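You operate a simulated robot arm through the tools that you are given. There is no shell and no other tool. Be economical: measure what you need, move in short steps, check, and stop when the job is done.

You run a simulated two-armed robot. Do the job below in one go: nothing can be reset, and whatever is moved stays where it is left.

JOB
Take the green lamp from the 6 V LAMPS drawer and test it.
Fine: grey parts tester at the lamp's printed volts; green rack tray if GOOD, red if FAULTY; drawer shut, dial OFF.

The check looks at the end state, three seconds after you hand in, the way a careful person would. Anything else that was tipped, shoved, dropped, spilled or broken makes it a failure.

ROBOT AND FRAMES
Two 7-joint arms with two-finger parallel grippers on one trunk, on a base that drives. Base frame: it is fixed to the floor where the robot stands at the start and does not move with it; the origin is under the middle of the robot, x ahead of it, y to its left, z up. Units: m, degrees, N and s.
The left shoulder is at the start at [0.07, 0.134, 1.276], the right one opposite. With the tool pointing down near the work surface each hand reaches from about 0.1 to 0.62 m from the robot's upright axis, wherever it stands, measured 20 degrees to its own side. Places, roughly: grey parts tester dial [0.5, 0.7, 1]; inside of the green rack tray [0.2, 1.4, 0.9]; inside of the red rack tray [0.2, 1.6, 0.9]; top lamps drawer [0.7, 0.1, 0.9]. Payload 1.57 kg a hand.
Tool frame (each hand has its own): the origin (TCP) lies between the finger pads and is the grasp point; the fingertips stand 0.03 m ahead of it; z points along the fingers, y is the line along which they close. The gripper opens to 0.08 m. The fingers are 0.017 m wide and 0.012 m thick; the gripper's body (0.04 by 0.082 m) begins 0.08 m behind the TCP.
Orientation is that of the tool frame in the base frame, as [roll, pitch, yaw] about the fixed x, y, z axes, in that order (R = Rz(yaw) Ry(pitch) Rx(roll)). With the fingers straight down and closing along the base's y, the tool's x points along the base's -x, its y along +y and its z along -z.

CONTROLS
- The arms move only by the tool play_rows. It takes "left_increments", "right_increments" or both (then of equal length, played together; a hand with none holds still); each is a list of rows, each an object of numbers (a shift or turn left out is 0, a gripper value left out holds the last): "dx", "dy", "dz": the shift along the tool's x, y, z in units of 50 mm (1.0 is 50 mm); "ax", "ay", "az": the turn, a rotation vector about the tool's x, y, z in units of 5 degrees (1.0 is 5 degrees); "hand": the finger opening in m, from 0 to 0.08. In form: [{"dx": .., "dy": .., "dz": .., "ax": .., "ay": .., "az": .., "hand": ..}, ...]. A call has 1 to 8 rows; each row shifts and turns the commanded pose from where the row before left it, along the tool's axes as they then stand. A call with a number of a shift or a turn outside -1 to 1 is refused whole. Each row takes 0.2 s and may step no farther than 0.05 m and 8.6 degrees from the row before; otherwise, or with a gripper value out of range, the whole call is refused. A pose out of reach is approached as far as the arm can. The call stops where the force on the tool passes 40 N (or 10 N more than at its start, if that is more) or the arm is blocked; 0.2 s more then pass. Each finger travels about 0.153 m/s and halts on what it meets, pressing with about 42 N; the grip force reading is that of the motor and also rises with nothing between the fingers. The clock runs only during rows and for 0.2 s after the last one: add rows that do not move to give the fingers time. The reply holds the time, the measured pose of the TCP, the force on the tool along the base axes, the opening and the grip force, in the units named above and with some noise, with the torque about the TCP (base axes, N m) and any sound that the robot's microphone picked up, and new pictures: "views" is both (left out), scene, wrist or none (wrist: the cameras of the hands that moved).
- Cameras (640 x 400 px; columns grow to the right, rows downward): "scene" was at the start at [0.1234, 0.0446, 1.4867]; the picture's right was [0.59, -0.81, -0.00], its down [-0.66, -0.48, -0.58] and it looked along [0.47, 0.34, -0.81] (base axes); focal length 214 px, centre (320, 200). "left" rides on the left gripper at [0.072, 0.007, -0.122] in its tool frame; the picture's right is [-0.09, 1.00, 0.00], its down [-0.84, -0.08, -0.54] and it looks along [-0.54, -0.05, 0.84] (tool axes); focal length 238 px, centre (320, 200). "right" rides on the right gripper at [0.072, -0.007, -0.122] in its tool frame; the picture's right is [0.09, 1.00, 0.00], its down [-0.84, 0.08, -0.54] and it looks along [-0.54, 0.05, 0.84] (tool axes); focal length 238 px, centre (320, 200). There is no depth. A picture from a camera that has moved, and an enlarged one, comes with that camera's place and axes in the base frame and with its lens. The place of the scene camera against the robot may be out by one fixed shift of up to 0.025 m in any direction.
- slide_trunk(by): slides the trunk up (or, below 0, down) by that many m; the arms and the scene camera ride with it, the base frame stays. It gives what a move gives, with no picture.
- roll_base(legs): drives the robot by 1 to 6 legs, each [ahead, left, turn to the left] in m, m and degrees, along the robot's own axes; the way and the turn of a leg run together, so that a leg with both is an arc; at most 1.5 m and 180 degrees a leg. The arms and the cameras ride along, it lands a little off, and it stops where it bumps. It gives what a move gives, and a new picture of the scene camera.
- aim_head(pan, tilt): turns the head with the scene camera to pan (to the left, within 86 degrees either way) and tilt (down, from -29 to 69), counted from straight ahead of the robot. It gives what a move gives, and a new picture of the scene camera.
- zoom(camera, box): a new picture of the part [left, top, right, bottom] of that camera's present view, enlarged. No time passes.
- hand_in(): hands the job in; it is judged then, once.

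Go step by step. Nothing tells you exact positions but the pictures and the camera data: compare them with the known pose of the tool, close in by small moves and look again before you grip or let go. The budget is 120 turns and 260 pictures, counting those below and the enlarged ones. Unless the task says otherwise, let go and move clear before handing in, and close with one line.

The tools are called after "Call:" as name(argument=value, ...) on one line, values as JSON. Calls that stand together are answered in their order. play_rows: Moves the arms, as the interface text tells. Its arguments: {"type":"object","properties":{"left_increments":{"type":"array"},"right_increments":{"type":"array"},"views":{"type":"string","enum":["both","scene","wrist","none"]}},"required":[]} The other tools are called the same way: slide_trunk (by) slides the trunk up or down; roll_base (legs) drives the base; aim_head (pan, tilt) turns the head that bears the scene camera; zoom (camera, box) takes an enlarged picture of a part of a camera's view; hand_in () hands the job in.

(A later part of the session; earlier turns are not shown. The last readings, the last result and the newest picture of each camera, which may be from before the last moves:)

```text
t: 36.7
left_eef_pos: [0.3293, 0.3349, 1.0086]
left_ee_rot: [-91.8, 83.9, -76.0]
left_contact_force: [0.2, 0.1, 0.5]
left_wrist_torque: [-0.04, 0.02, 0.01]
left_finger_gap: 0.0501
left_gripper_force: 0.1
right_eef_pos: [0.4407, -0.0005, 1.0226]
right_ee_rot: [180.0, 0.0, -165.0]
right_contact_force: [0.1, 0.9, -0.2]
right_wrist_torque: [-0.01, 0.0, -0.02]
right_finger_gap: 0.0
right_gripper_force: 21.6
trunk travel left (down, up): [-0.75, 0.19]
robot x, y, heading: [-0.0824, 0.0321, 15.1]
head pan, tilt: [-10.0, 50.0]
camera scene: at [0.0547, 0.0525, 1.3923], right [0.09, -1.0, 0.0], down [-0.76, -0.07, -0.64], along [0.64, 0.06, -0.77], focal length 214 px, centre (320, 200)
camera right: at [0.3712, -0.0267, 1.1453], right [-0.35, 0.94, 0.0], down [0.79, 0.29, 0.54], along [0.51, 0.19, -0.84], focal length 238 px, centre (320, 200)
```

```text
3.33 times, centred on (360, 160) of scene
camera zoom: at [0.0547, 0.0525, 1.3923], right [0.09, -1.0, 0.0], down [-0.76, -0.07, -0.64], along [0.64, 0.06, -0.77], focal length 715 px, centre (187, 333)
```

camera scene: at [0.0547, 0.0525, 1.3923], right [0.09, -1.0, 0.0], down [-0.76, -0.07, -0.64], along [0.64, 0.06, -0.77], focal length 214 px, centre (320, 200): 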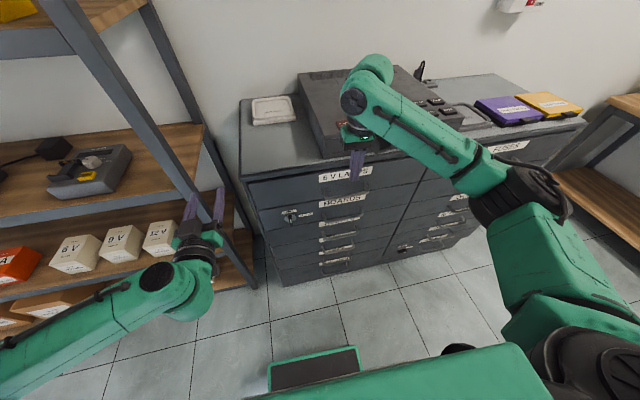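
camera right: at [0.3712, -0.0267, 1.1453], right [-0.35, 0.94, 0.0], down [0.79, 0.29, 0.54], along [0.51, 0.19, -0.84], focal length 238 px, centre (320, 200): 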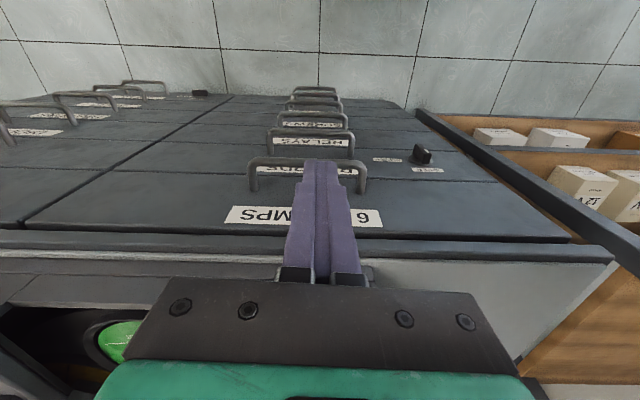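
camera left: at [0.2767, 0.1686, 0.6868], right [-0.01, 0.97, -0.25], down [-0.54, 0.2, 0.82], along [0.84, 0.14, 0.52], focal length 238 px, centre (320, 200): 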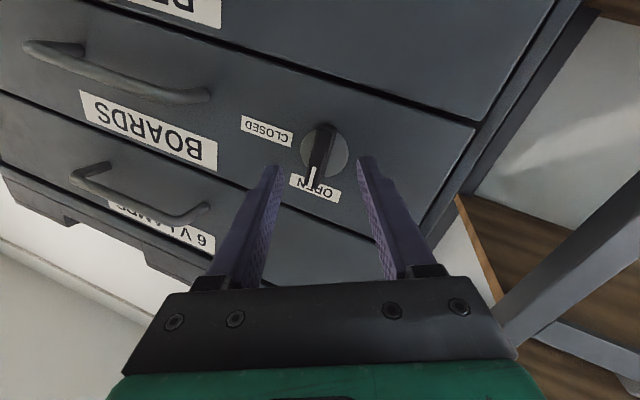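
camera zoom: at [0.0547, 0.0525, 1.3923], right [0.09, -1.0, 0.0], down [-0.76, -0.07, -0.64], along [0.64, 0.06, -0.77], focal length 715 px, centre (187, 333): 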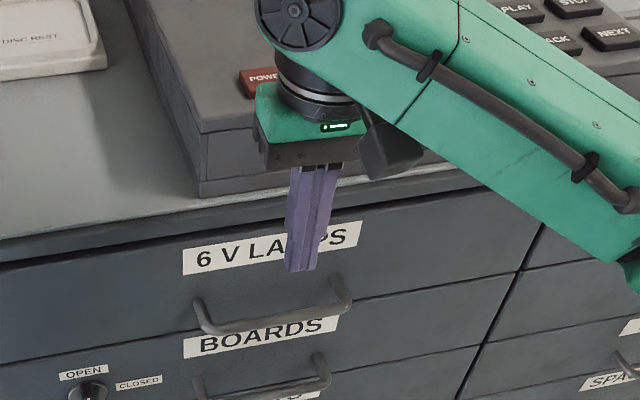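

The bar centre is near [0.495, 0.0, 0.87] and stands about 4 cm off the front. I'll put the fingers over the gap behind the bar and descend partway.

Call:
play_rows(right_increments=[{"dx": -0.7, "dy": -0.1}, {"dx": -0.75, "dy": -0.1}, {"dz": 0.8}, {"dz": 0.5}, {}], views="both")

Call:
zoom(camera="scene", box=[300, 120, 420, 200])

Call:
zoom(camera="right", box=[220, 60, 420, 260])

```text
t: 37.6
left_eef_pos: [0.3272, 0.3364, 1.0081]
left_ee_rot: [-90.9, 84.0, -75.2]
left_contact_force: [0.1, -0.7, 0.2]
left_wrist_torque: [-0.01, -0.01, 0.02]
left_finger_gap: 0.0501
left_gripper_force: 0.0
right_eef_pos: [0.5162, 0.0126, 0.9857]
right_ee_rot: [179.8, 1.9, -164.9]
right_contact_force: [-6.9, -0.2, 10.2]
right_wrist_torque: [-0.1, -0.89, -0.07]
right_finger_gap: 0.0
right_gripper_force: 21.2
trunk travel left (down, up): [-0.75, 0.19]
robot x, y, heading: [-0.0845, 0.031, 15.0]
head pan, tilt: [-10.0, 50.0]
stopped in row 4 (right hand): the force on the tool passed its limit at 58 N (the readings are from after the stop); the commanded pose is now the measured one
camera scene: at [0.0524, 0.0523, 1.3926], right [0.09, -1.0, 0.0], down [-0.76, -0.07, -0.64], along [0.64, 0.06, -0.76], focal length 214 px, centre (320, 200)
camera right: at [0.4446, -0.0159, 1.1049], right [-0.35, 0.94, 0.0], down [0.77, 0.29, 0.57], along [0.53, 0.2, -0.82], focal length 238 px, centre (320, 200)
```

scene: 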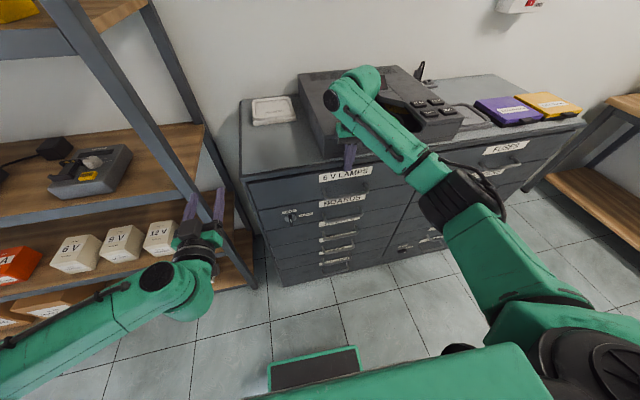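
right: 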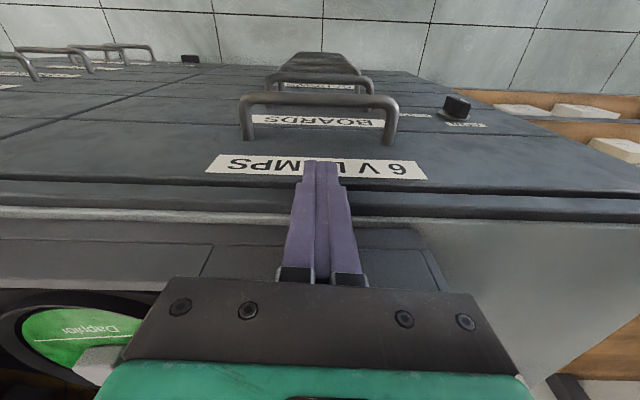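

```text
5.00 times, centred on (360, 160) of scene
camera zoom: at [0.0524, 0.0523, 1.3926], right [0.09, -1.0, 0.0], down [-0.76, -0.07, -0.64], along [0.64, 0.06, -0.76], focal length 1072 px, centre (120, 400)
```

zoom: 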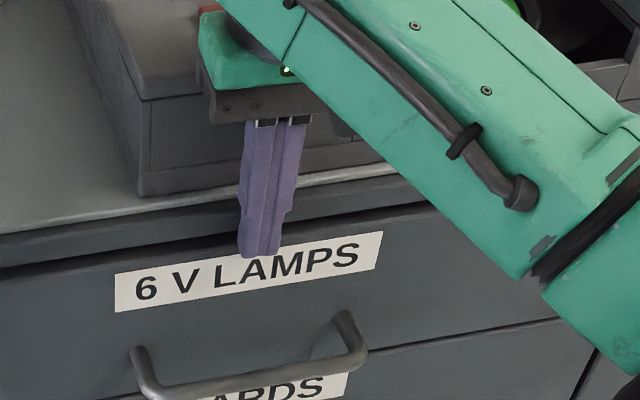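

```text
2.00 times, centred on (320, 160) of right
camera zoom: at [0.4446, -0.0159, 1.1049], right [-0.35, 0.94, 0.0], down [0.77, 0.29, 0.57], along [0.53, 0.2, -0.82], focal length 477 px, centre (320, 280)
```

zoom: 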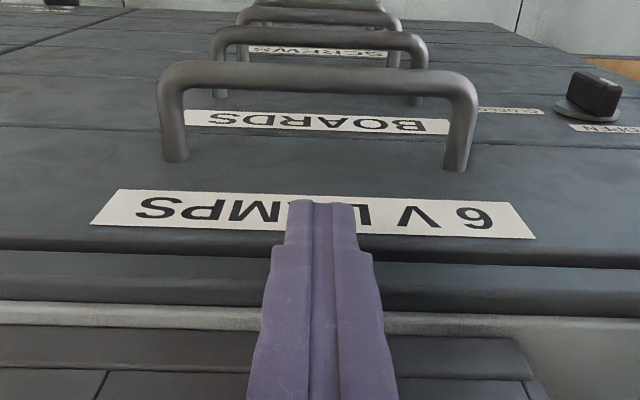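

The fingertip touched the cabinet's top lip. A better fix on the bar is [0.489, 0.0, 0.879], with the front about 32 mm behind it. I'll lift, back off 13 mm, and descend into the gap.

Call:
play_rows(right_increments=[{"dz": -0.4}, {"dx": 0.26}, {"dz": 0.4}, {"dz": 0.4}, {"dz": 0.3}, {}], views="wrist")

Call:
zoom(camera="right", box=[220, 60, 420, 260])

```text
t: 38.6
left_eef_pos: [0.3273, 0.3365, 1.0091]
left_ee_rot: [-90.5, 84.0, -74.7]
left_contact_force: [-0.5, 0.0, 0.0]
left_wrist_torque: [-0.03, 0.01, 0.0]
left_finger_gap: 0.0497
left_gripper_force: 0.1
right_eef_pos: [0.5102, 0.0092, 0.9854]
right_ee_rot: [179.7, 3.5, -165.0]
right_contact_force: [-6.6, -0.8, 10.7]
right_wrist_torque: [-0.05, -0.98, -0.08]
right_finger_gap: 0.0002
right_gripper_force: 21.1
trunk travel left (down, up): [-0.75, 0.19]
robot x, y, heading: [-0.0843, 0.0292, 15.0]
head pan, tilt: [-10.0, 50.0]
stopped in row 4 (right hand): the force on the tool passed its limit at 54 N (the readings are from after the stop); the commanded pose is now the measured one
camera right: at [0.4329, -0.019, 1.1013], right [-0.35, 0.94, 0.0], down [0.76, 0.28, 0.59], along [0.56, 0.21, -0.81], focal length 238 px, centre (320, 200)
```

right: 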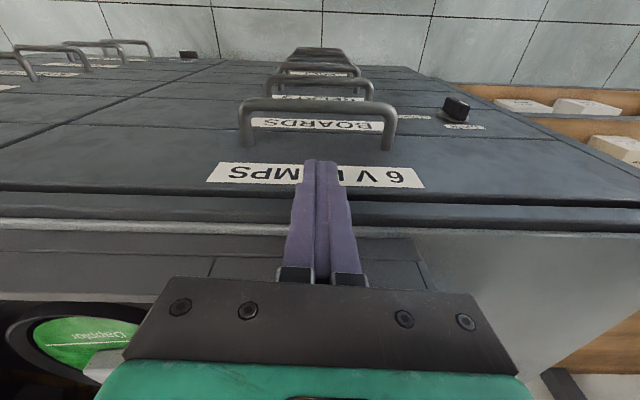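

```text
2.00 times, centred on (320, 160) of right
camera zoom: at [0.4329, -0.019, 1.1013], right [-0.35, 0.94, 0.0], down [0.76, 0.28, 0.59], along [0.56, 0.21, -0.81], focal length 477 px, centre (320, 280)
```

zoom: 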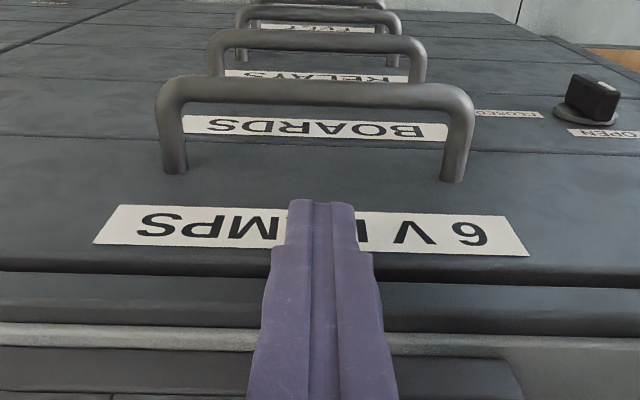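

The palm, not the tip, is meeting the player on the cabinet top, so top-down hooking won't fit. I'll retreat a little and turn the right hand to point forward, then grip the bar horizontally as I did with the lock.

Call:
play_rows(right_increments=[{"dz": -0.6}, {"dx": 1}, {"dx": 1, "hand": 0.06}, {"ay": -1}, {"ay": -1}, {"ay": -1}, {"ay": -1}, {"ay": -1}], views="none")

Call:
play_rows(right_increments=[{"ay": -1}, {"ay": -1}, {"ay": -1}, {"ay": -1}, {"ay": -1}, {"ay": -1}, {"ay": -1}, {"ay": -1}], views="none")

Call:
play_rows(right_increments=[{"ay": -1}, {"ay": -1}, {"ay": -1}, {"ay": -1}, {"ay": -0.3}, {}], views="both")

```text
t: 40.4
left_eef_pos: [0.3279, 0.3348, 1.0081]
left_ee_rot: [-91.5, 83.9, -75.8]
left_contact_force: [0.1, 0.1, 0.0]
left_wrist_torque: [0.01, 0.01, 0.0]
left_finger_gap: 0.0501
left_gripper_force: 0.1
right_eef_pos: [0.4135, -0.0183, 1.0054]
right_ee_rot: [179.6, 28.2, -165.2]
right_contact_force: [-0.7, -0.3, 0.2]
right_wrist_torque: [0.0, 0.01, 0.01]
right_finger_gap: 0.0602
right_gripper_force: 0.0
trunk travel left (down, up): [-0.75, 0.19]
robot x, y, heading: [-0.0832, 0.0279, 15.1]
head pan, tilt: [-10.0, 50.0]
```

```text
t: 42.2
left_eef_pos: [0.3299, 0.3356, 1.0076]
left_ee_rot: [-91.6, 83.9, -75.9]
left_contact_force: [-0.4, 0.0, -0.1]
left_wrist_torque: [0.02, -0.02, -0.01]
left_finger_gap: 0.05
left_gripper_force: 0.0
right_eef_pos: [0.4138, -0.0175, 1.0058]
right_ee_rot: [179.1, 68.2, -165.8]
right_contact_force: [0.2, 0.8, 0.0]
right_wrist_torque: [0.0, -0.03, 0.0]
right_finger_gap: 0.0601
right_gripper_force: 0.1
trunk travel left (down, up): [-0.75, 0.19]
robot x, y, heading: [-0.087, 0.0289, 14.8]
head pan, tilt: [-10.0, 50.0]
```

```text
t: 43.6
left_eef_pos: [0.329, 0.3348, 1.0086]
left_ee_rot: [-91.7, 83.8, -76.1]
left_contact_force: [0.7, 0.8, -0.3]
left_wrist_torque: [0.0, 0.01, 0.02]
left_finger_gap: 0.0498
left_gripper_force: 0.0
right_eef_pos: [0.4126, -0.0173, 1.0056]
right_ee_rot: [137.8, 89.5, 152.9]
right_contact_force: [0.2, 0.4, 0.2]
right_wrist_torque: [0.02, 0.0, 0.0]
right_finger_gap: 0.06
right_gripper_force: 0.1
trunk travel left (down, up): [-0.75, 0.19]
robot x, y, heading: [-0.08, 0.0291, 15.1]
head pan, tilt: [-10.0, 50.0]
camera scene: at [0.055, 0.0522, 1.3923], right [0.09, -1.0, 0.0], down [-0.76, -0.07, -0.64], along [0.64, 0.06, -0.77], focal length 214 px, centre (320, 200)
camera right: at [0.2951, -0.056, 0.9341], right [-0.26, 0.96, -0.09], down [-0.54, -0.07, 0.84], along [0.8, 0.26, 0.53], focal length 238 px, centre (320, 200)
```

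scene: 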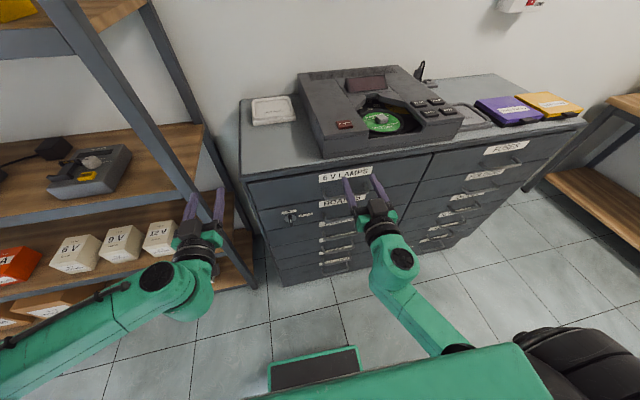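
right: 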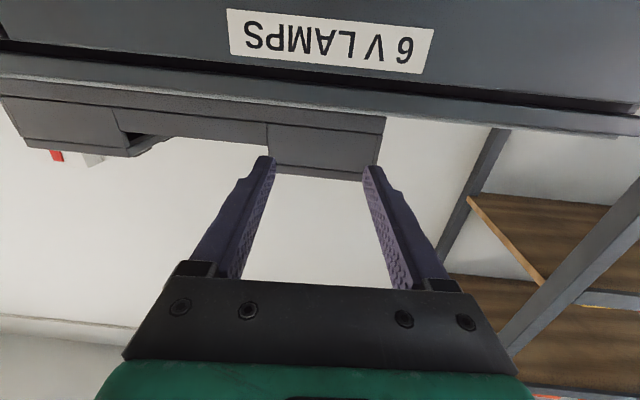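

The hand points forward. I'll roll it 90° so the fingers close vertically, and lower it to handle height.

Call:
play_rows(right_increments=[{"az": -1}, {"az": -1}, {"az": -1}, {"az": -1}, {"az": -1}, {"az": -1}, {"az": -1}, {"az": -1}], views="none")

Call:
play_rows(right_increments=[{"az": -1}, {"az": -1}, {"az": -1}, {"az": -1}, {"az": -1}, {"az": -1}, {"az": -1}, {"az": -1}], views="none")

Call:
play_rows(right_increments=[{"az": -1}, {"az": -1}, {"dy": 0.8}, {"dy": 0.8}, {"dy": 0.8}, {}], views="both")

```text
t: 45.4
left_eef_pos: [0.3296, 0.3346, 1.008]
left_ee_rot: [-91.8, 83.9, -76.1]
left_contact_force: [0.7, 0.3, -0.4]
left_wrist_torque: [-0.03, 0.01, -0.04]
left_finger_gap: 0.0501
left_gripper_force: 0.1
right_eef_pos: [0.4139, -0.0177, 1.005]
right_ee_rot: [-90.7, 50.4, -75.5]
right_contact_force: [-0.8, 0.2, 0.2]
right_wrist_torque: [0.01, 0.02, 0.0]
right_finger_gap: 0.0599
right_gripper_force: 0.0
trunk travel left (down, up): [-0.75, 0.19]
robot x, y, heading: [-0.0856, 0.0286, 15.0]
head pan, tilt: [-10.0, 50.0]
```

```text
t: 47.2
left_eef_pos: [0.3294, 0.3355, 1.0082]
left_ee_rot: [-91.9, 83.8, -76.1]
left_contact_force: [0.3, 0.0, 0.5]
left_wrist_torque: [-0.04, -0.04, 0.0]
left_finger_gap: 0.0502
left_gripper_force: 0.0
right_eef_pos: [0.4143, -0.0176, 1.0041]
right_ee_rot: [-90.4, 10.3, -75.0]
right_contact_force: [-0.2, -0.3, -1.0]
right_wrist_torque: [-0.01, 0.0, -0.02]
right_finger_gap: 0.0601
right_gripper_force: 0.0
trunk travel left (down, up): [-0.75, 0.19]
robot x, y, heading: [-0.0848, 0.0326, 15.0]
head pan, tilt: [-10.0, 50.0]
```

```text
t: 48.6
left_eef_pos: [0.3289, 0.3352, 1.0081]
left_ee_rot: [-91.6, 83.9, -75.9]
left_contact_force: [0.1, 0.1, 0.6]
left_wrist_torque: [-0.01, 0.03, -0.03]
left_finger_gap: 0.0501
left_gripper_force: 0.2
right_eef_pos: [0.4115, -0.0158, 0.8858]
right_ee_rot: [-90.4, 0.3, -74.9]
right_contact_force: [-0.5, 0.3, -0.2]
right_wrist_torque: [-0.02, 0.02, 0.02]
right_finger_gap: 0.0599
right_gripper_force: 0.0
trunk travel left (down, up): [-0.75, 0.19]
robot x, y, heading: [-0.0836, 0.0252, 15.1]
head pan, tilt: [-10.0, 50.0]
camera scene: at [0.0543, 0.0527, 1.3924], right [0.09, -1.0, 0.0], down [-0.76, -0.07, -0.64], along [0.64, 0.06, -0.77], focal length 214 px, centre (320, 200)
camera right: at [0.3109, -0.1177, 0.893], right [0.02, -0.09, -1.0], down [-0.74, 0.67, -0.07], along [0.67, 0.74, -0.05], focal length 238 px, centre (320, 200)
```

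scene: 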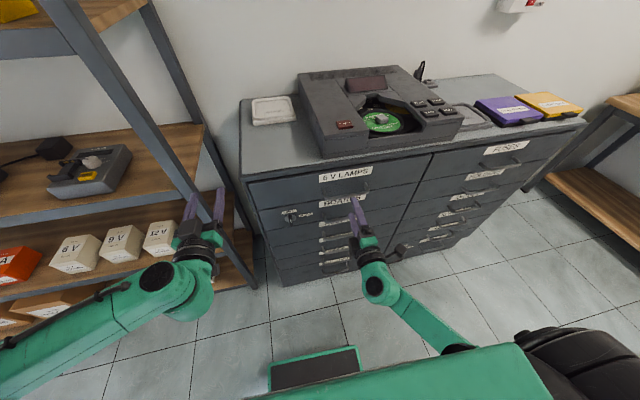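
right: 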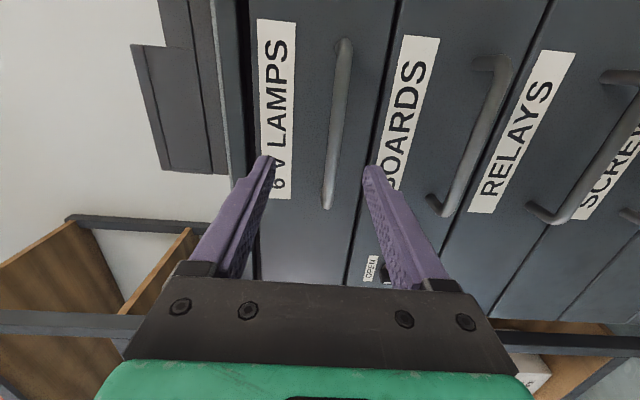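

The bar is at z ≈ 0.874, about 8 cm ahead. I'll adjust the height, advance 7 cm, and look.

Call:
play_rows(right_increments=[{"dy": 0.24, "dx": 0.2}, {"dz": 0.5}, {"dz": 0.5}, {"dz": 0.3}, {}], views="wrist")

```text
t: 49.8
left_eef_pos: [0.3291, 0.3354, 1.0075]
left_ee_rot: [-91.7, 83.9, -76.0]
left_contact_force: [-0.9, 0.5, -0.3]
left_wrist_torque: [-0.02, 0.01, 0.01]
left_finger_gap: 0.05
left_gripper_force: 0.0
right_eef_pos: [0.4781, -0.0088, 0.872]
right_ee_rot: [-90.4, 0.4, -75.0]
right_contact_force: [0.9, 0.2, -0.9]
right_wrist_torque: [-0.01, -0.01, 0.03]
right_finger_gap: 0.0598
right_gripper_force: 0.1
trunk travel left (down, up): [-0.75, 0.19]
robot x, y, heading: [-0.0818, 0.0296, 15.0]
head pan, tilt: [-10.0, 50.0]
camera right: at [0.3763, -0.1113, 0.8799], right [0.02, -0.08, -1.0], down [-0.74, 0.67, -0.07], along [0.67, 0.74, -0.05], focal length 238 px, centre (320, 200)
```

right: 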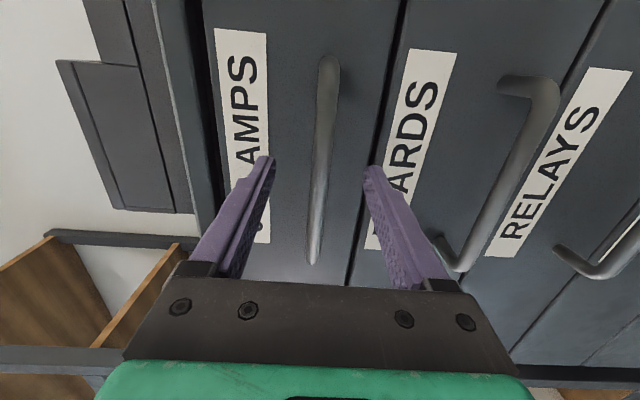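

The bar lies midway between the fingers, so I'll close.

Call:
play_rows(right_increments=[{"hand": 0.03}, {"hand": 0.0}, {}, {}], views="none")

```text
t: 50.8
left_eef_pos: [0.3301, 0.3361, 1.0073]
left_ee_rot: [-91.9, 83.8, -76.1]
left_contact_force: [-0.3, -0.2, 0.6]
left_wrist_torque: [0.02, -0.02, -0.01]
left_finger_gap: 0.0499
left_gripper_force: 0.0
right_eef_pos: [0.4765, -0.0094, 0.8731]
right_ee_rot: [-90.4, 0.4, -75.0]
right_contact_force: [0.0, 0.1, 1.1]
right_wrist_torque: [-0.18, -0.09, 0.05]
right_finger_gap: 0.0114
right_gripper_force: 29.1
trunk travel left (down, up): [-0.75, 0.19]
robot x, y, heading: [-0.0839, 0.0321, 14.8]
head pan, tilt: [-10.0, 50.0]
```

I have the handle. I'll pull straight back with the arm.

Call:
play_rows(right_increments=[{"dz": -0.5}, {"dz": -0.5}, {"dz": -0.5}, {"dz": -0.5}, {}], views="scene")

```text
t: 52.0
left_eef_pos: [0.3307, 0.3324, 1.0075]
left_ee_rot: [-92.0, 84.1, -76.3]
left_contact_force: [0.3, 0.7, -0.1]
left_wrist_torque: [-0.01, -0.02, 0.03]
left_finger_gap: 0.05
left_gripper_force: 0.0
right_eef_pos: [0.3826, -0.0417, 0.8726]
right_ee_rot: [-90.2, 0.4, -75.3]
right_contact_force: [4.6, -17.2, 2.5]
right_wrist_torque: [-0.29, -0.2, -1.05]
right_finger_gap: 0.0116
right_gripper_force: 28.8
trunk travel left (down, up): [-0.75, 0.19]
robot x, y, heading: [-0.0816, 0.0336, 15.3]
head pan, tilt: [-10.0, 50.0]
camera scene: at [0.0565, 0.0478, 1.3923], right [0.09, -1.0, 0.0], down [-0.76, -0.06, -0.64], along [0.64, 0.06, -0.77], focal length 214 px, centre (320, 200)
```

scene: 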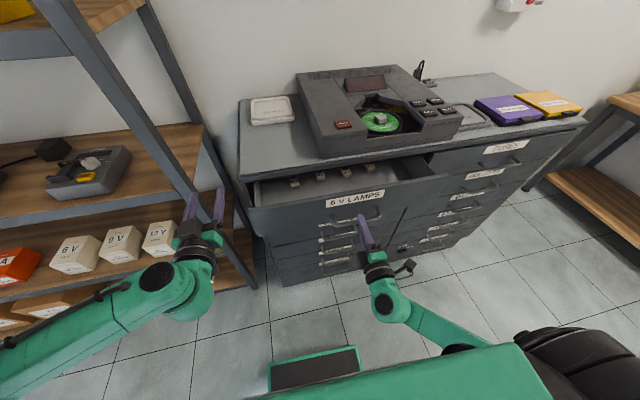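

The drawer slides out along about 18–19°, and four lamp-like objects are visible. I'll correct sideways and pull further.

Call:
play_rows(right_increments=[{"dx": 0.12, "dz": -0.4}, {"dx": 0.03, "dz": -0.5}, {"dx": 0.03, "dz": -0.5}, {"dx": 0.03, "dz": -0.5}, {}], views="scene")

Call:
zoom(camera="scene", box=[240, 130, 440, 240])

```text
t: 53.2
left_eef_pos: [0.3301, 0.3353, 1.0066]
left_ee_rot: [-92.4, 84.1, -76.7]
left_contact_force: [-1.0, 0.0, 0.0]
left_wrist_torque: [-0.02, 0.01, -0.01]
left_finger_gap: 0.0501
left_gripper_force: 0.1
right_eef_pos: [0.2927, -0.0706, 0.8738]
right_ee_rot: [-90.6, 0.4, -74.9]
right_contact_force: [0.2, -1.2, -7.6]
right_wrist_torque: [-0.22, 0.1, 0.69]
right_finger_gap: 0.0116
right_gripper_force: 28.9
trunk travel left (down, up): [-0.75, 0.19]
robot x, y, heading: [-0.0847, 0.0317, 15.4]
head pan, tilt: [-10.0, 50.0]
camera scene: at [0.0564, 0.0523, 1.3921], right [0.09, -1.0, 0.0], down [-0.76, -0.07, -0.64], along [0.64, 0.06, -0.77], focal length 214 px, centre (320, 200)
```

scene: 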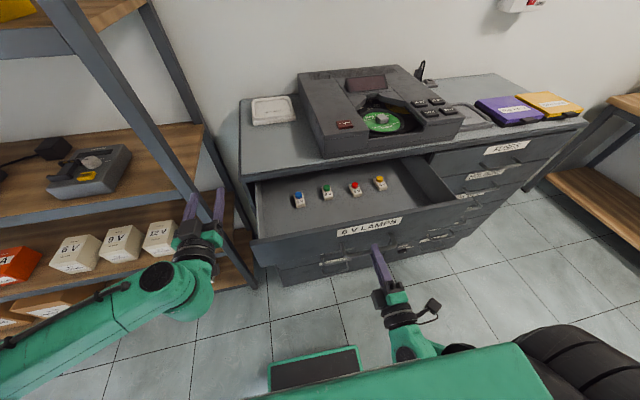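

```text
3.20 times, centred on (340, 185) of scene
camera zoom: at [0.0564, 0.0523, 1.3921], right [0.09, -1.0, 0.0], down [-0.76, -0.07, -0.64], along [0.64, 0.06, -0.77], focal length 686 px, centre (256, 248)
```

zoom: 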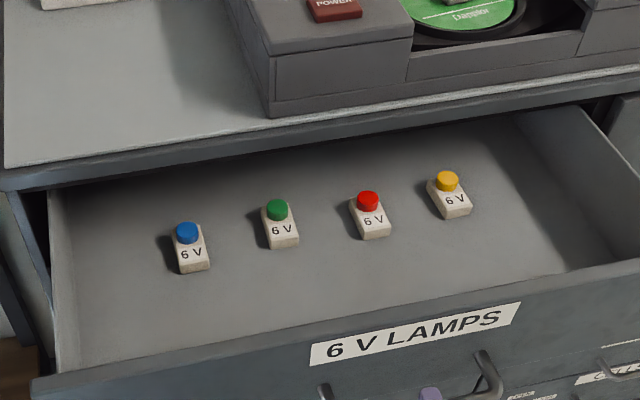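

The green lamp reads 6 V but still sits almost under the cabinet lip. I'll pull about 0.1 m more by backing the base.

Call:
roll_base(legs=[[-0.1, -0.005, 0]])

Call:
zoom(camera="scene", box=[240, 100, 440, 230])

```text
t: 54.3
left_eef_pos: [0.2373, 0.3051, 1.0063]
left_ee_rot: [-92.9, 83.9, -77.2]
left_contact_force: [-1.4, 0.4, 0.1]
left_wrist_torque: [0.0, -0.04, 0.03]
left_finger_gap: 0.0502
left_gripper_force: 0.1
right_eef_pos: [0.1977, -0.1017, 0.8733]
right_ee_rot: [-90.6, 0.3, -75.0]
right_contact_force: [-1.4, 2.1, -16.7]
right_wrist_torque: [-0.26, 0.22, -0.14]
right_finger_gap: 0.0114
right_gripper_force: 29.3
trunk travel left (down, up): [-0.75, 0.19]
robot x, y, heading: [-0.1769, 0.0027, 14.9]
head pan, tilt: [-10.0, 50.0]
camera scene: at [-0.0374, 0.022, 1.392], right [0.09, -1.0, 0.0], down [-0.76, -0.07, -0.64], along [0.64, 0.06, -0.77], focal length 214 px, centre (320, 200)
```

scene: 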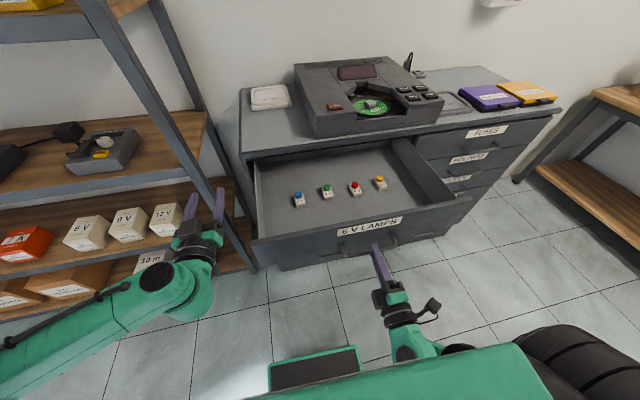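

```text
3.08 times, centred on (340, 165) of scene
camera zoom: at [-0.0374, 0.022, 1.392], right [0.09, -1.0, 0.0], down [-0.76, -0.07, -0.64], along [0.64, 0.06, -0.77], focal length 660 px, centre (258, 308)
```

zoom: 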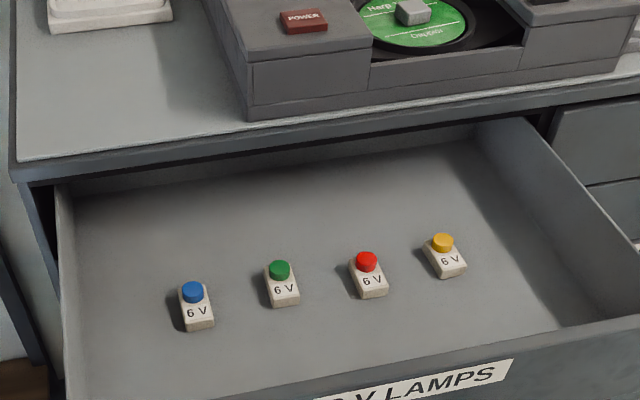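

The drawer is about 0.3 m open with the lamps in the clear. I'll release the handle, back off, rise, and turn the right hand to point down again.

Call:
play_rows(right_increments=[{"hand": 0.06}, {}, {"dz": -0.9}, {"dy": -1}, {"dy": -1}, {"dy": -1}, {"dy": -1}, {"dy": -1}], views="none")

Call:
play_rows(right_increments=[{"dz": 0.8, "az": 1}, {"dz": 0.8, "az": 1}, {"dz": 0.8, "az": 1}, {"dz": 0.8, "az": 1}, {"az": 1}, {"az": 1}, {"az": 1}, {"az": 1}], views="none")

Call:
play_rows(right_increments=[{"az": 1}, {"az": 1}, {"az": 1}, {"az": 1}, {"az": 1}, {"az": 1}, {"az": 1}, {"az": 1}], views="scene")

```text
t: 56.1
left_eef_pos: [0.2345, 0.3054, 1.007]
left_ee_rot: [-91.9, 84.0, -76.1]
left_contact_force: [-0.6, -0.1, 1.0]
left_wrist_torque: [-0.01, -0.02, -0.01]
left_finger_gap: 0.0499
left_gripper_force: 0.1
right_eef_pos: [0.158, -0.1143, 1.0044]
right_ee_rot: [-90.4, 0.3, -75.0]
right_contact_force: [0.5, 0.8, -0.2]
right_wrist_torque: [0.01, 0.0, -0.02]
right_finger_gap: 0.0598
right_gripper_force: 0.2
right hand out of reach, approached as far as the arm can: row 6, 7, 8
trunk travel left (down, up): [-0.75, 0.19]
robot x, y, heading: [-0.1842, 0.0009, 15.2]
head pan, tilt: [-10.0, 50.0]
```

```text
t: 57.9
left_eef_pos: [0.234, 0.3039, 1.0087]
left_ee_rot: [-91.4, 83.9, -75.8]
left_contact_force: [-0.5, 0.8, -0.4]
left_wrist_torque: [0.01, -0.04, 0.02]
left_finger_gap: 0.0501
left_gripper_force: 0.1
right_eef_pos: [0.3106, -0.0719, 1.0029]
right_ee_rot: [-90.5, 40.4, -75.4]
right_contact_force: [-0.9, -1.0, -0.7]
right_wrist_torque: [0.0, -0.02, 0.02]
right_finger_gap: 0.0598
right_gripper_force: 0.2
trunk travel left (down, up): [-0.75, 0.19]
robot x, y, heading: [-0.1788, -0.0009, 14.9]
head pan, tilt: [-10.0, 50.0]
```

```text
t: 59.7
left_eef_pos: [0.2339, 0.3053, 1.0093]
left_ee_rot: [-91.6, 83.9, -76.0]
left_contact_force: [-0.1, -0.5, 0.2]
left_wrist_torque: [-0.02, -0.02, -0.01]
left_finger_gap: 0.0497
left_gripper_force: 0.1
right_eef_pos: [0.3104, -0.0713, 1.0017]
right_ee_rot: [-92.9, 80.4, -77.9]
right_contact_force: [-0.2, 0.0, -0.9]
right_wrist_torque: [-0.01, 0.01, -0.01]
right_finger_gap: 0.06
right_gripper_force: 0.0
trunk travel left (down, up): [-0.75, 0.19]
robot x, y, heading: [-0.1793, -0.0007, 15.1]
head pan, tilt: [-10.0, 50.0]
camera scene: at [-0.0402, 0.0219, 1.3924], right [0.09, -1.0, 0.0], down [-0.76, -0.07, -0.64], along [0.64, 0.06, -0.77], focal length 214 px, centre (320, 200)
```

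scene: 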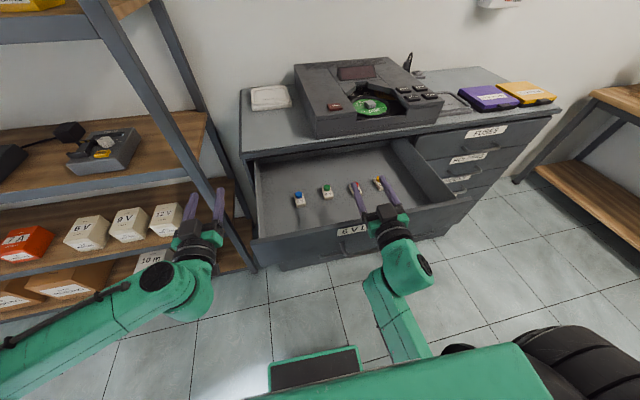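

Call:
play_rows(right_increments=[{"az": 1, "dx": -0.8}, {"az": 1, "dx": -0.8}, {"ay": 1}, {"ay": 1}, {"ay": 1}, {"ay": 1}, {"ay": 1}, {"ay": 1}], views="none")

Call:
play_rows(right_increments=[{"ay": 1}, {"ay": 1}, {"ay": 1}, {"ay": 1}, {"ay": 1}, {"ay": 1}, {"ay": 1}, {"ay": 1}], views="none")

Call:
play_rows(right_increments=[{"ay": 1}, {"ay": 1}, {"ay": 1}, {"ay": 1}, {}], views="both")

```text
t: 61.5
left_eef_pos: [0.2347, 0.3049, 1.0077]
left_ee_rot: [-92.0, 83.9, -76.3]
left_contact_force: [-0.1, 0.7, 0.1]
left_wrist_torque: [0.0, 0.0, 0.01]
left_finger_gap: 0.0499
left_gripper_force: 0.0
right_eef_pos: [0.325, -0.0472, 1.0645]
right_ee_rot: [175.0, 76.2, -167.2]
right_contact_force: [0.4, -0.5, 0.4]
right_wrist_torque: [0.03, 0.04, -0.02]
right_finger_gap: 0.0601
right_gripper_force: 0.0
right hand out of reach, approached as far as the arm can: row 3, 4, 5, 6, 7, 8
trunk travel left (down, up): [-0.75, 0.19]
robot x, y, heading: [-0.1794, 0.0017, 15.0]
head pan, tilt: [-10.0, 50.0]
```

```text
t: 63.3
left_eef_pos: [0.234, 0.3061, 1.0081]
left_ee_rot: [-91.7, 84.0, -75.9]
left_contact_force: [-0.8, 0.3, -0.6]
left_wrist_torque: [-0.01, -0.01, 0.0]
left_finger_gap: 0.0501
left_gripper_force: 0.1
right_eef_pos: [0.324, -0.0455, 1.0642]
right_ee_rot: [174.9, 76.3, -167.0]
right_contact_force: [-0.5, 0.0, 0.4]
right_wrist_torque: [-0.02, 0.0, 0.02]
right_finger_gap: 0.06
right_gripper_force: 0.0
right hand out of reach, approached as far as the arm can: row 1, 2, 3, 4, 5, 6, 7, 8
trunk travel left (down, up): [-0.75, 0.19]
robot x, y, heading: [-0.1797, -0.0009, 15.0]
head pan, tilt: [-10.0, 50.0]
```

```text
t: 64.5
left_eef_pos: [0.2351, 0.3058, 1.009]
left_ee_rot: [-91.8, 83.9, -76.0]
left_contact_force: [-0.1, 0.9, -0.4]
left_wrist_torque: [0.04, 0.03, 0.01]
left_finger_gap: 0.05
left_gripper_force: 0.1
right_eef_pos: [0.3233, -0.0455, 1.0651]
right_ee_rot: [175.0, 76.3, -167.1]
right_contact_force: [-0.3, -0.2, 0.7]
right_wrist_torque: [0.01, 0.0, -0.02]
right_finger_gap: 0.0601
right_gripper_force: 0.0
right hand out of reach, approached as far as the arm can: row 1, 2, 3, 4
trunk travel left (down, up): [-0.75, 0.19]
robot x, y, heading: [-0.1795, -0.0001, 15.0]
head pan, tilt: [-10.0, 50.0]
camera scene: at [-0.0401, 0.0216, 1.3923], right [0.09, -1.0, 0.0], down [-0.76, -0.07, -0.64], along [0.64, 0.06, -0.77], focal length 214 px, centre (320, 200)
camera right: at [0.1956, -0.0938, 1.0238], right [-0.33, 0.94, -0.07], down [-0.33, -0.05, 0.94], along [0.89, 0.33, 0.33], focal length 238 px, centre (320, 200)
```

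scene: 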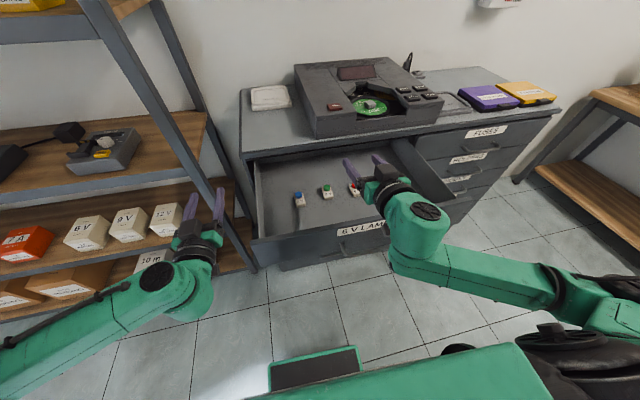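
right: 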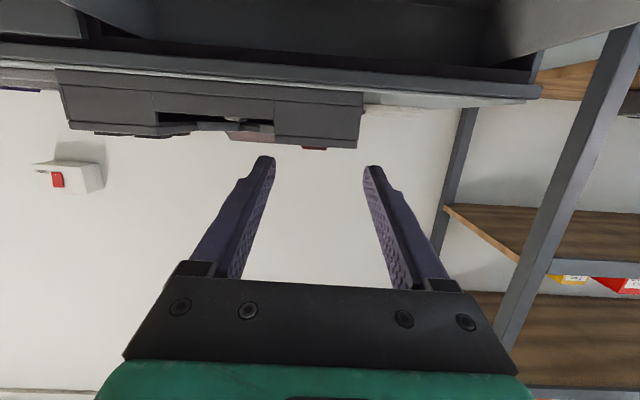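

The arm hit a limit while tilting down at that height, at z 1.08, though it worked at z ≈ 1.0 before. I'll lower the commanded pose and see if it frees.

Call:
play_rows(right_increments=[{"dz": 0.8}, {"dz": 0.6, "dx": -0.3}, {}, {}], views="scene")

```text
t: 65.5
left_eef_pos: [0.2342, 0.3052, 1.0089]
left_ee_rot: [-91.9, 83.9, -76.1]
left_contact_force: [-0.1, -0.9, 0.3]
left_wrist_torque: [-0.01, 0.02, -0.03]
left_finger_gap: 0.0501
left_gripper_force: 0.1
right_eef_pos: [0.3931, -0.0228, 1.0619]
right_ee_rot: [175.0, 76.3, -166.9]
right_contact_force: [-0.2, 0.2, 0.4]
right_wrist_torque: [-0.01, 0.0, -0.02]
right_finger_gap: 0.0599
right_gripper_force: 0.1
trunk travel left (down, up): [-0.75, 0.19]
robot x, y, heading: [-0.1801, 0.0016, 15.0]
head pan, tilt: [-10.0, 50.0]
camera scene: at [-0.0397, 0.0218, 1.3923], right [0.09, -1.0, 0.0], down [-0.76, -0.07, -0.64], along [0.64, 0.06, -0.77], focal length 214 px, centre (320, 200)
```

scene: 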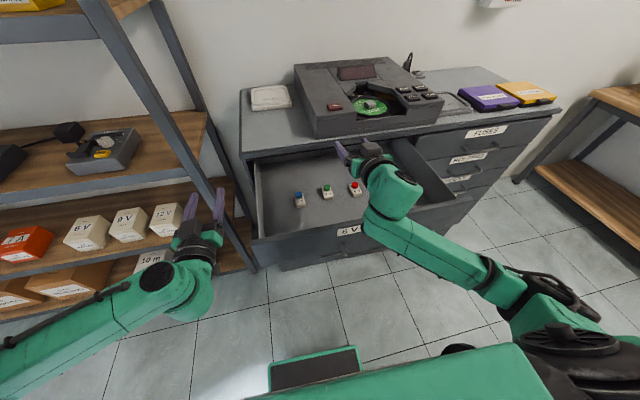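

The command follows the actual pose, so the hand is now further forward. I'll tilt down again from here.

Call:
play_rows(right_increments=[{"ay": 1}, {"ay": 1}, {"ay": 1}, {"ay": 1}, {"ay": 1}, {"ay": 1}, {"ay": 1}, {"ay": 1}], views="none")

Call:
play_rows(right_increments=[{"ay": 1}, {"ay": 1}, {"ay": 1}, {"ay": 1}, {"ay": 1}, {"ay": 1}, {"ay": 1}, {}], views="both")

```text
t: 67.3
left_eef_pos: [0.2351, 0.3061, 1.0081]
left_ee_rot: [-92.0, 83.9, -76.3]
left_contact_force: [0.5, -0.6, -0.2]
left_wrist_torque: [0.0, -0.04, 0.03]
left_finger_gap: 0.0501
left_gripper_force: 0.1
right_eef_pos: [0.3925, -0.0237, 1.0624]
right_ee_rot: [178.6, 36.3, -162.9]
right_contact_force: [0.2, 0.8, -0.1]
right_wrist_torque: [0.02, 0.01, 0.0]
right_finger_gap: 0.0602
right_gripper_force: 0.1
trunk travel left (down, up): [-0.75, 0.19]
robot x, y, heading: [-0.1778, -0.0005, 14.9]
head pan, tilt: [-10.0, 50.0]
```

```text
t: 69.1
left_eef_pos: [0.2344, 0.3063, 1.0075]
left_ee_rot: [-91.7, 83.8, -76.0]
left_contact_force: [0.2, -0.3, 0.3]
left_wrist_torque: [-0.03, -0.01, 0.0]
left_finger_gap: 0.0501
left_gripper_force: 0.0
right_eef_pos: [0.3914, -0.0233, 1.0613]
right_ee_rot: [178.7, 1.3, -162.2]
right_contact_force: [-0.2, 0.1, 0.9]
right_wrist_torque: [-0.01, -0.01, 0.03]
right_finger_gap: 0.0597
right_gripper_force: 0.0
trunk travel left (down, up): [-0.75, 0.19]
robot x, y, heading: [-0.1796, -0.0005, 15.1]
head pan, tilt: [-10.0, 50.0]
camera scene: at [-0.0402, 0.0215, 1.3924], right [0.09, -1.0, 0.0], down [-0.76, -0.07, -0.64], along [0.64, 0.06, -0.77], focal length 214 px, centre (320, 200)
camera right: at [0.3225, -0.0565, 1.183], right [-0.39, 0.92, 0.02], down [0.76, 0.32, 0.56], along [0.51, 0.23, -0.83], focal length 238 px, centre (320, 200)
```

scene: 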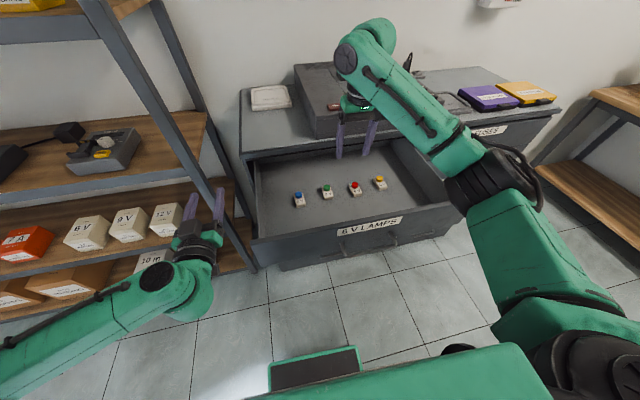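
right: 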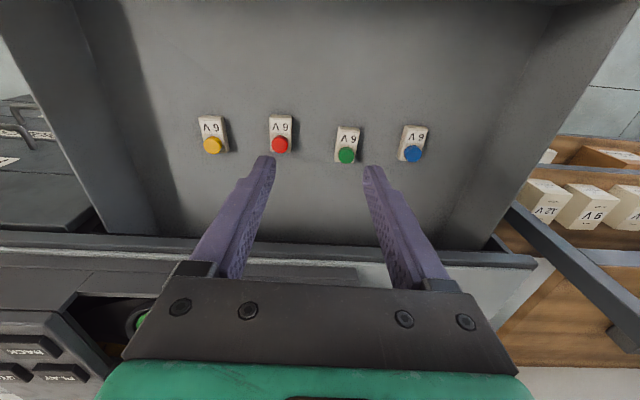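

The drawer is a clear view now. The green lamp is at about [0.42, 0.033], so I'll move above it with the fingers open and check.

Call:
play_rows(right_increments=[{"dx": -0.45, "dy": 0.43, "hand": 0.07}, {"dx": -0.45, "dy": 0.43}, {"dz": 0.9}, {"dz": 0.9}, {}], views="wrist")

Call:
zoom(camera="right", box=[220, 60, 420, 220])

```text
t: 70.3
left_eef_pos: [0.233, 0.3052, 1.0089]
left_ee_rot: [-91.5, 83.9, -75.7]
left_contact_force: [-0.4, -0.5, -0.3]
left_wrist_torque: [0.0, 0.0, 0.02]
left_finger_gap: 0.05
left_gripper_force: 0.1
right_eef_pos: [0.4229, 0.034, 0.9736]
right_ee_rot: [178.8, 1.5, -162.1]
right_contact_force: [0.3, 0.6, 0.2]
right_wrist_torque: [0.0, 0.03, -0.04]
right_finger_gap: 0.0698
right_gripper_force: 0.0
trunk travel left (down, up): [-0.75, 0.19]
robot x, y, heading: [-0.1816, 0.0022, 15.1]
head pan, tilt: [-10.0, 50.0]
camera right: at [0.3528, 0.0025, 1.095], right [-0.39, 0.92, 0.02], down [0.76, 0.32, 0.56], along [0.51, 0.24, -0.83], focal length 238 px, centre (320, 200)
```

right: 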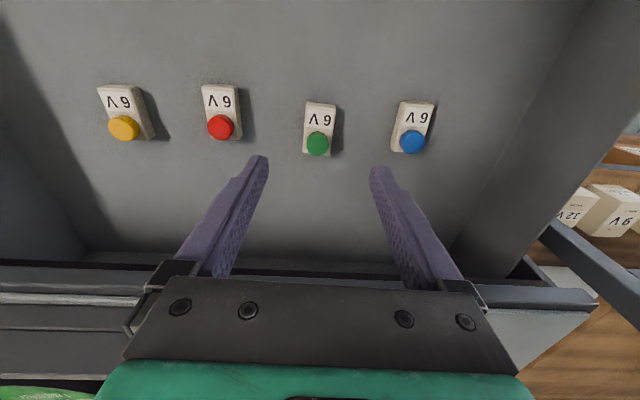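

```text
2.50 times, centred on (320, 140) of right
camera zoom: at [0.3528, 0.0025, 1.095], right [-0.39, 0.92, 0.02], down [0.76, 0.32, 0.56], along [0.51, 0.24, -0.83], focal length 596 px, centre (320, 350)
```

zoom: 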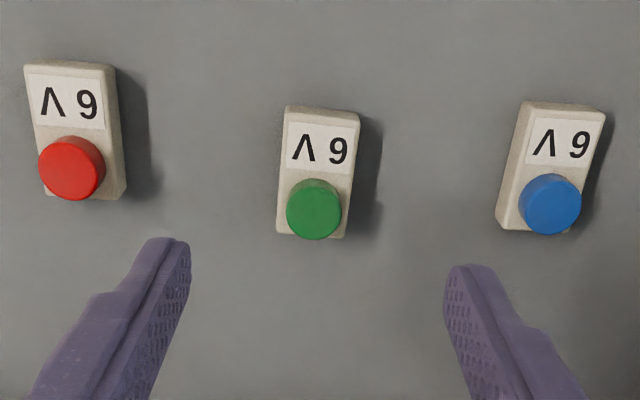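

The lamp is nearly under the TCP. I'll descend with a small correction and look again.

Call:
play_rows(right_increments=[{"dx": -0.1, "dy": 0.08, "dz": 0.7}, {"dz": 0.7}, {}], views="wrist")

Call:
zoom(camera="right", box=[220, 60, 420, 220])

```text
t: 71.1
left_eef_pos: [0.2336, 0.3054, 1.0089]
left_ee_rot: [-91.5, 83.9, -75.9]
left_contact_force: [-0.3, -0.2, 0.2]
left_wrist_torque: [0.05, 0.02, -0.02]
left_finger_gap: 0.0499
left_gripper_force: 0.0
right_eef_pos: [0.4281, 0.0413, 0.9047]
right_ee_rot: [178.8, 1.4, -162.2]
right_contact_force: [0.4, -0.2, 0.2]
right_wrist_torque: [0.01, -0.04, -0.03]
right_finger_gap: 0.07
right_gripper_force: 0.0
trunk travel left (down, up): [-0.75, 0.19]
robot x, y, heading: [-0.1806, -0.0013, 15.0]
head pan, tilt: [-10.0, 50.0]
camera right: at [0.358, 0.0089, 1.0249], right [-0.39, 0.92, 0.02], down [0.76, 0.32, 0.56], along [0.51, 0.24, -0.83], focal length 238 px, centre (320, 200)
```

right: 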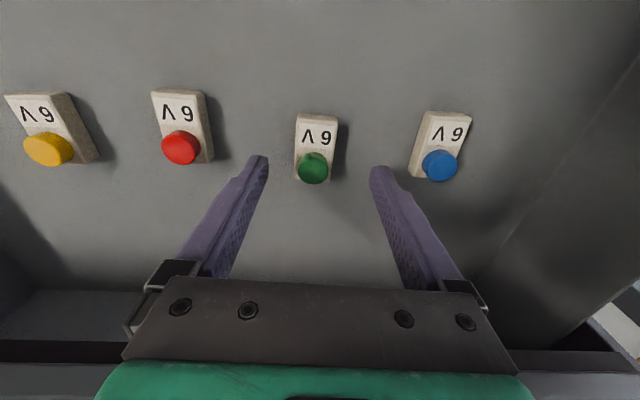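

```text
2.50 times, centred on (320, 140) of right
camera zoom: at [0.358, 0.0089, 1.0249], right [-0.39, 0.92, 0.02], down [0.76, 0.32, 0.56], along [0.51, 0.24, -0.83], focal length 596 px, centre (320, 350)
```

zoom: 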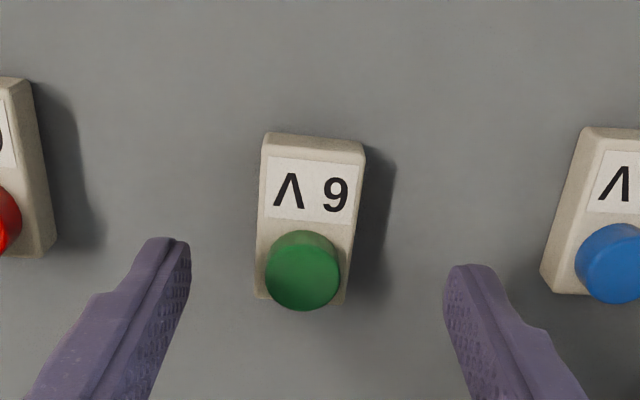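

It is well centred between the fingers. I'll descend 5 cm further and look from closer.

Call:
play_rows(right_increments=[{"dz": 0.6, "dx": -0.1}, {"dz": 0.4}, {}], views="wrist")

```text
t: 71.8
left_eef_pos: [0.2322, 0.3047, 1.0084]
left_ee_rot: [-90.5, 83.9, -74.9]
left_contact_force: [0.3, -1.0, -0.2]
left_wrist_torque: [0.01, -0.04, -0.01]
left_finger_gap: 0.05
left_gripper_force: 0.1
right_eef_pos: [0.4385, 0.0459, 0.8706]
right_ee_rot: [179.4, 3.0, -161.7]
right_contact_force: [0.4, 1.7, 19.9]
right_wrist_torque: [-0.61, -0.04, -0.23]
right_finger_gap: 0.0682
right_gripper_force: 0.1
trunk travel left (down, up): [-0.75, 0.19]
robot x, y, heading: [-0.1805, -0.0008, 14.9]
head pan, tilt: [-10.0, 50.0]
stopped in row 3 (right hand): the force on the tool passed its limit at 46 N (the readings are from after the stop); the commanded pose is now the measured one
camera right: at [0.365, 0.0132, 0.9879], right [-0.4, 0.92, 0.01], down [0.74, 0.32, 0.59], along [0.54, 0.24, -0.81], focal length 238 px, centre (320, 200)
```

right: 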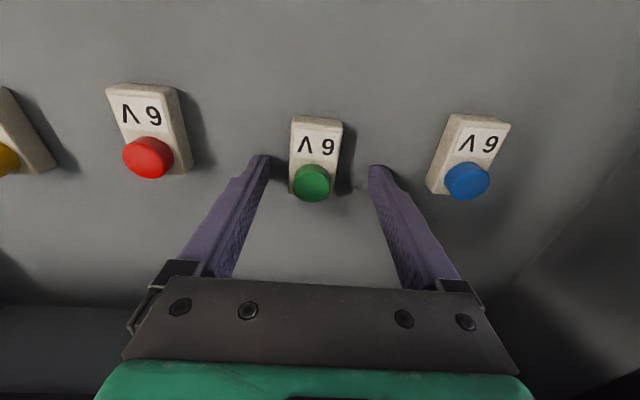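

The fingertips touched the drawer floor at z ≈ 0.84. I'll lift 4 mm and close on the lamp's sides.

Call:
play_rows(right_increments=[{"dz": -0.1}, {"hand": 0.045}, {"hand": 0.0}, {}, {}], views="wrist")

```text
t: 73.0
left_eef_pos: [0.235, 0.304, 1.0078]
left_ee_rot: [-91.7, 83.9, -76.0]
left_contact_force: [-0.5, 0.4, -0.4]
left_wrist_torque: [0.0, -0.02, -0.03]
left_finger_gap: 0.0499
left_gripper_force: 0.1
right_eef_pos: [0.4385, 0.0437, 0.8703]
right_ee_rot: [179.1, 2.3, -161.9]
right_contact_force: [0.0, 0.5, -0.7]
right_wrist_torque: [0.01, -0.04, 0.01]
right_finger_gap: 0.0285
right_gripper_force: 38.5
trunk travel left (down, up): [-0.75, 0.19]
robot x, y, heading: [-0.1781, -0.0018, 15.0]
head pan, tilt: [-10.0, 50.0]
camera right: at [0.3662, 0.0121, 0.9891], right [-0.4, 0.92, 0.01], down [0.75, 0.32, 0.58], along [0.53, 0.24, -0.82], focal length 238 px, centre (320, 200)
```

right: 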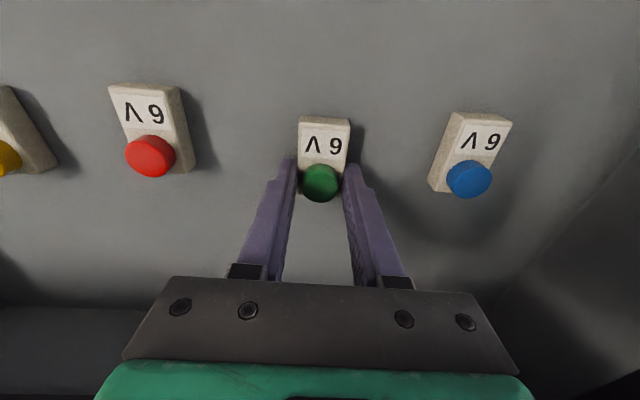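

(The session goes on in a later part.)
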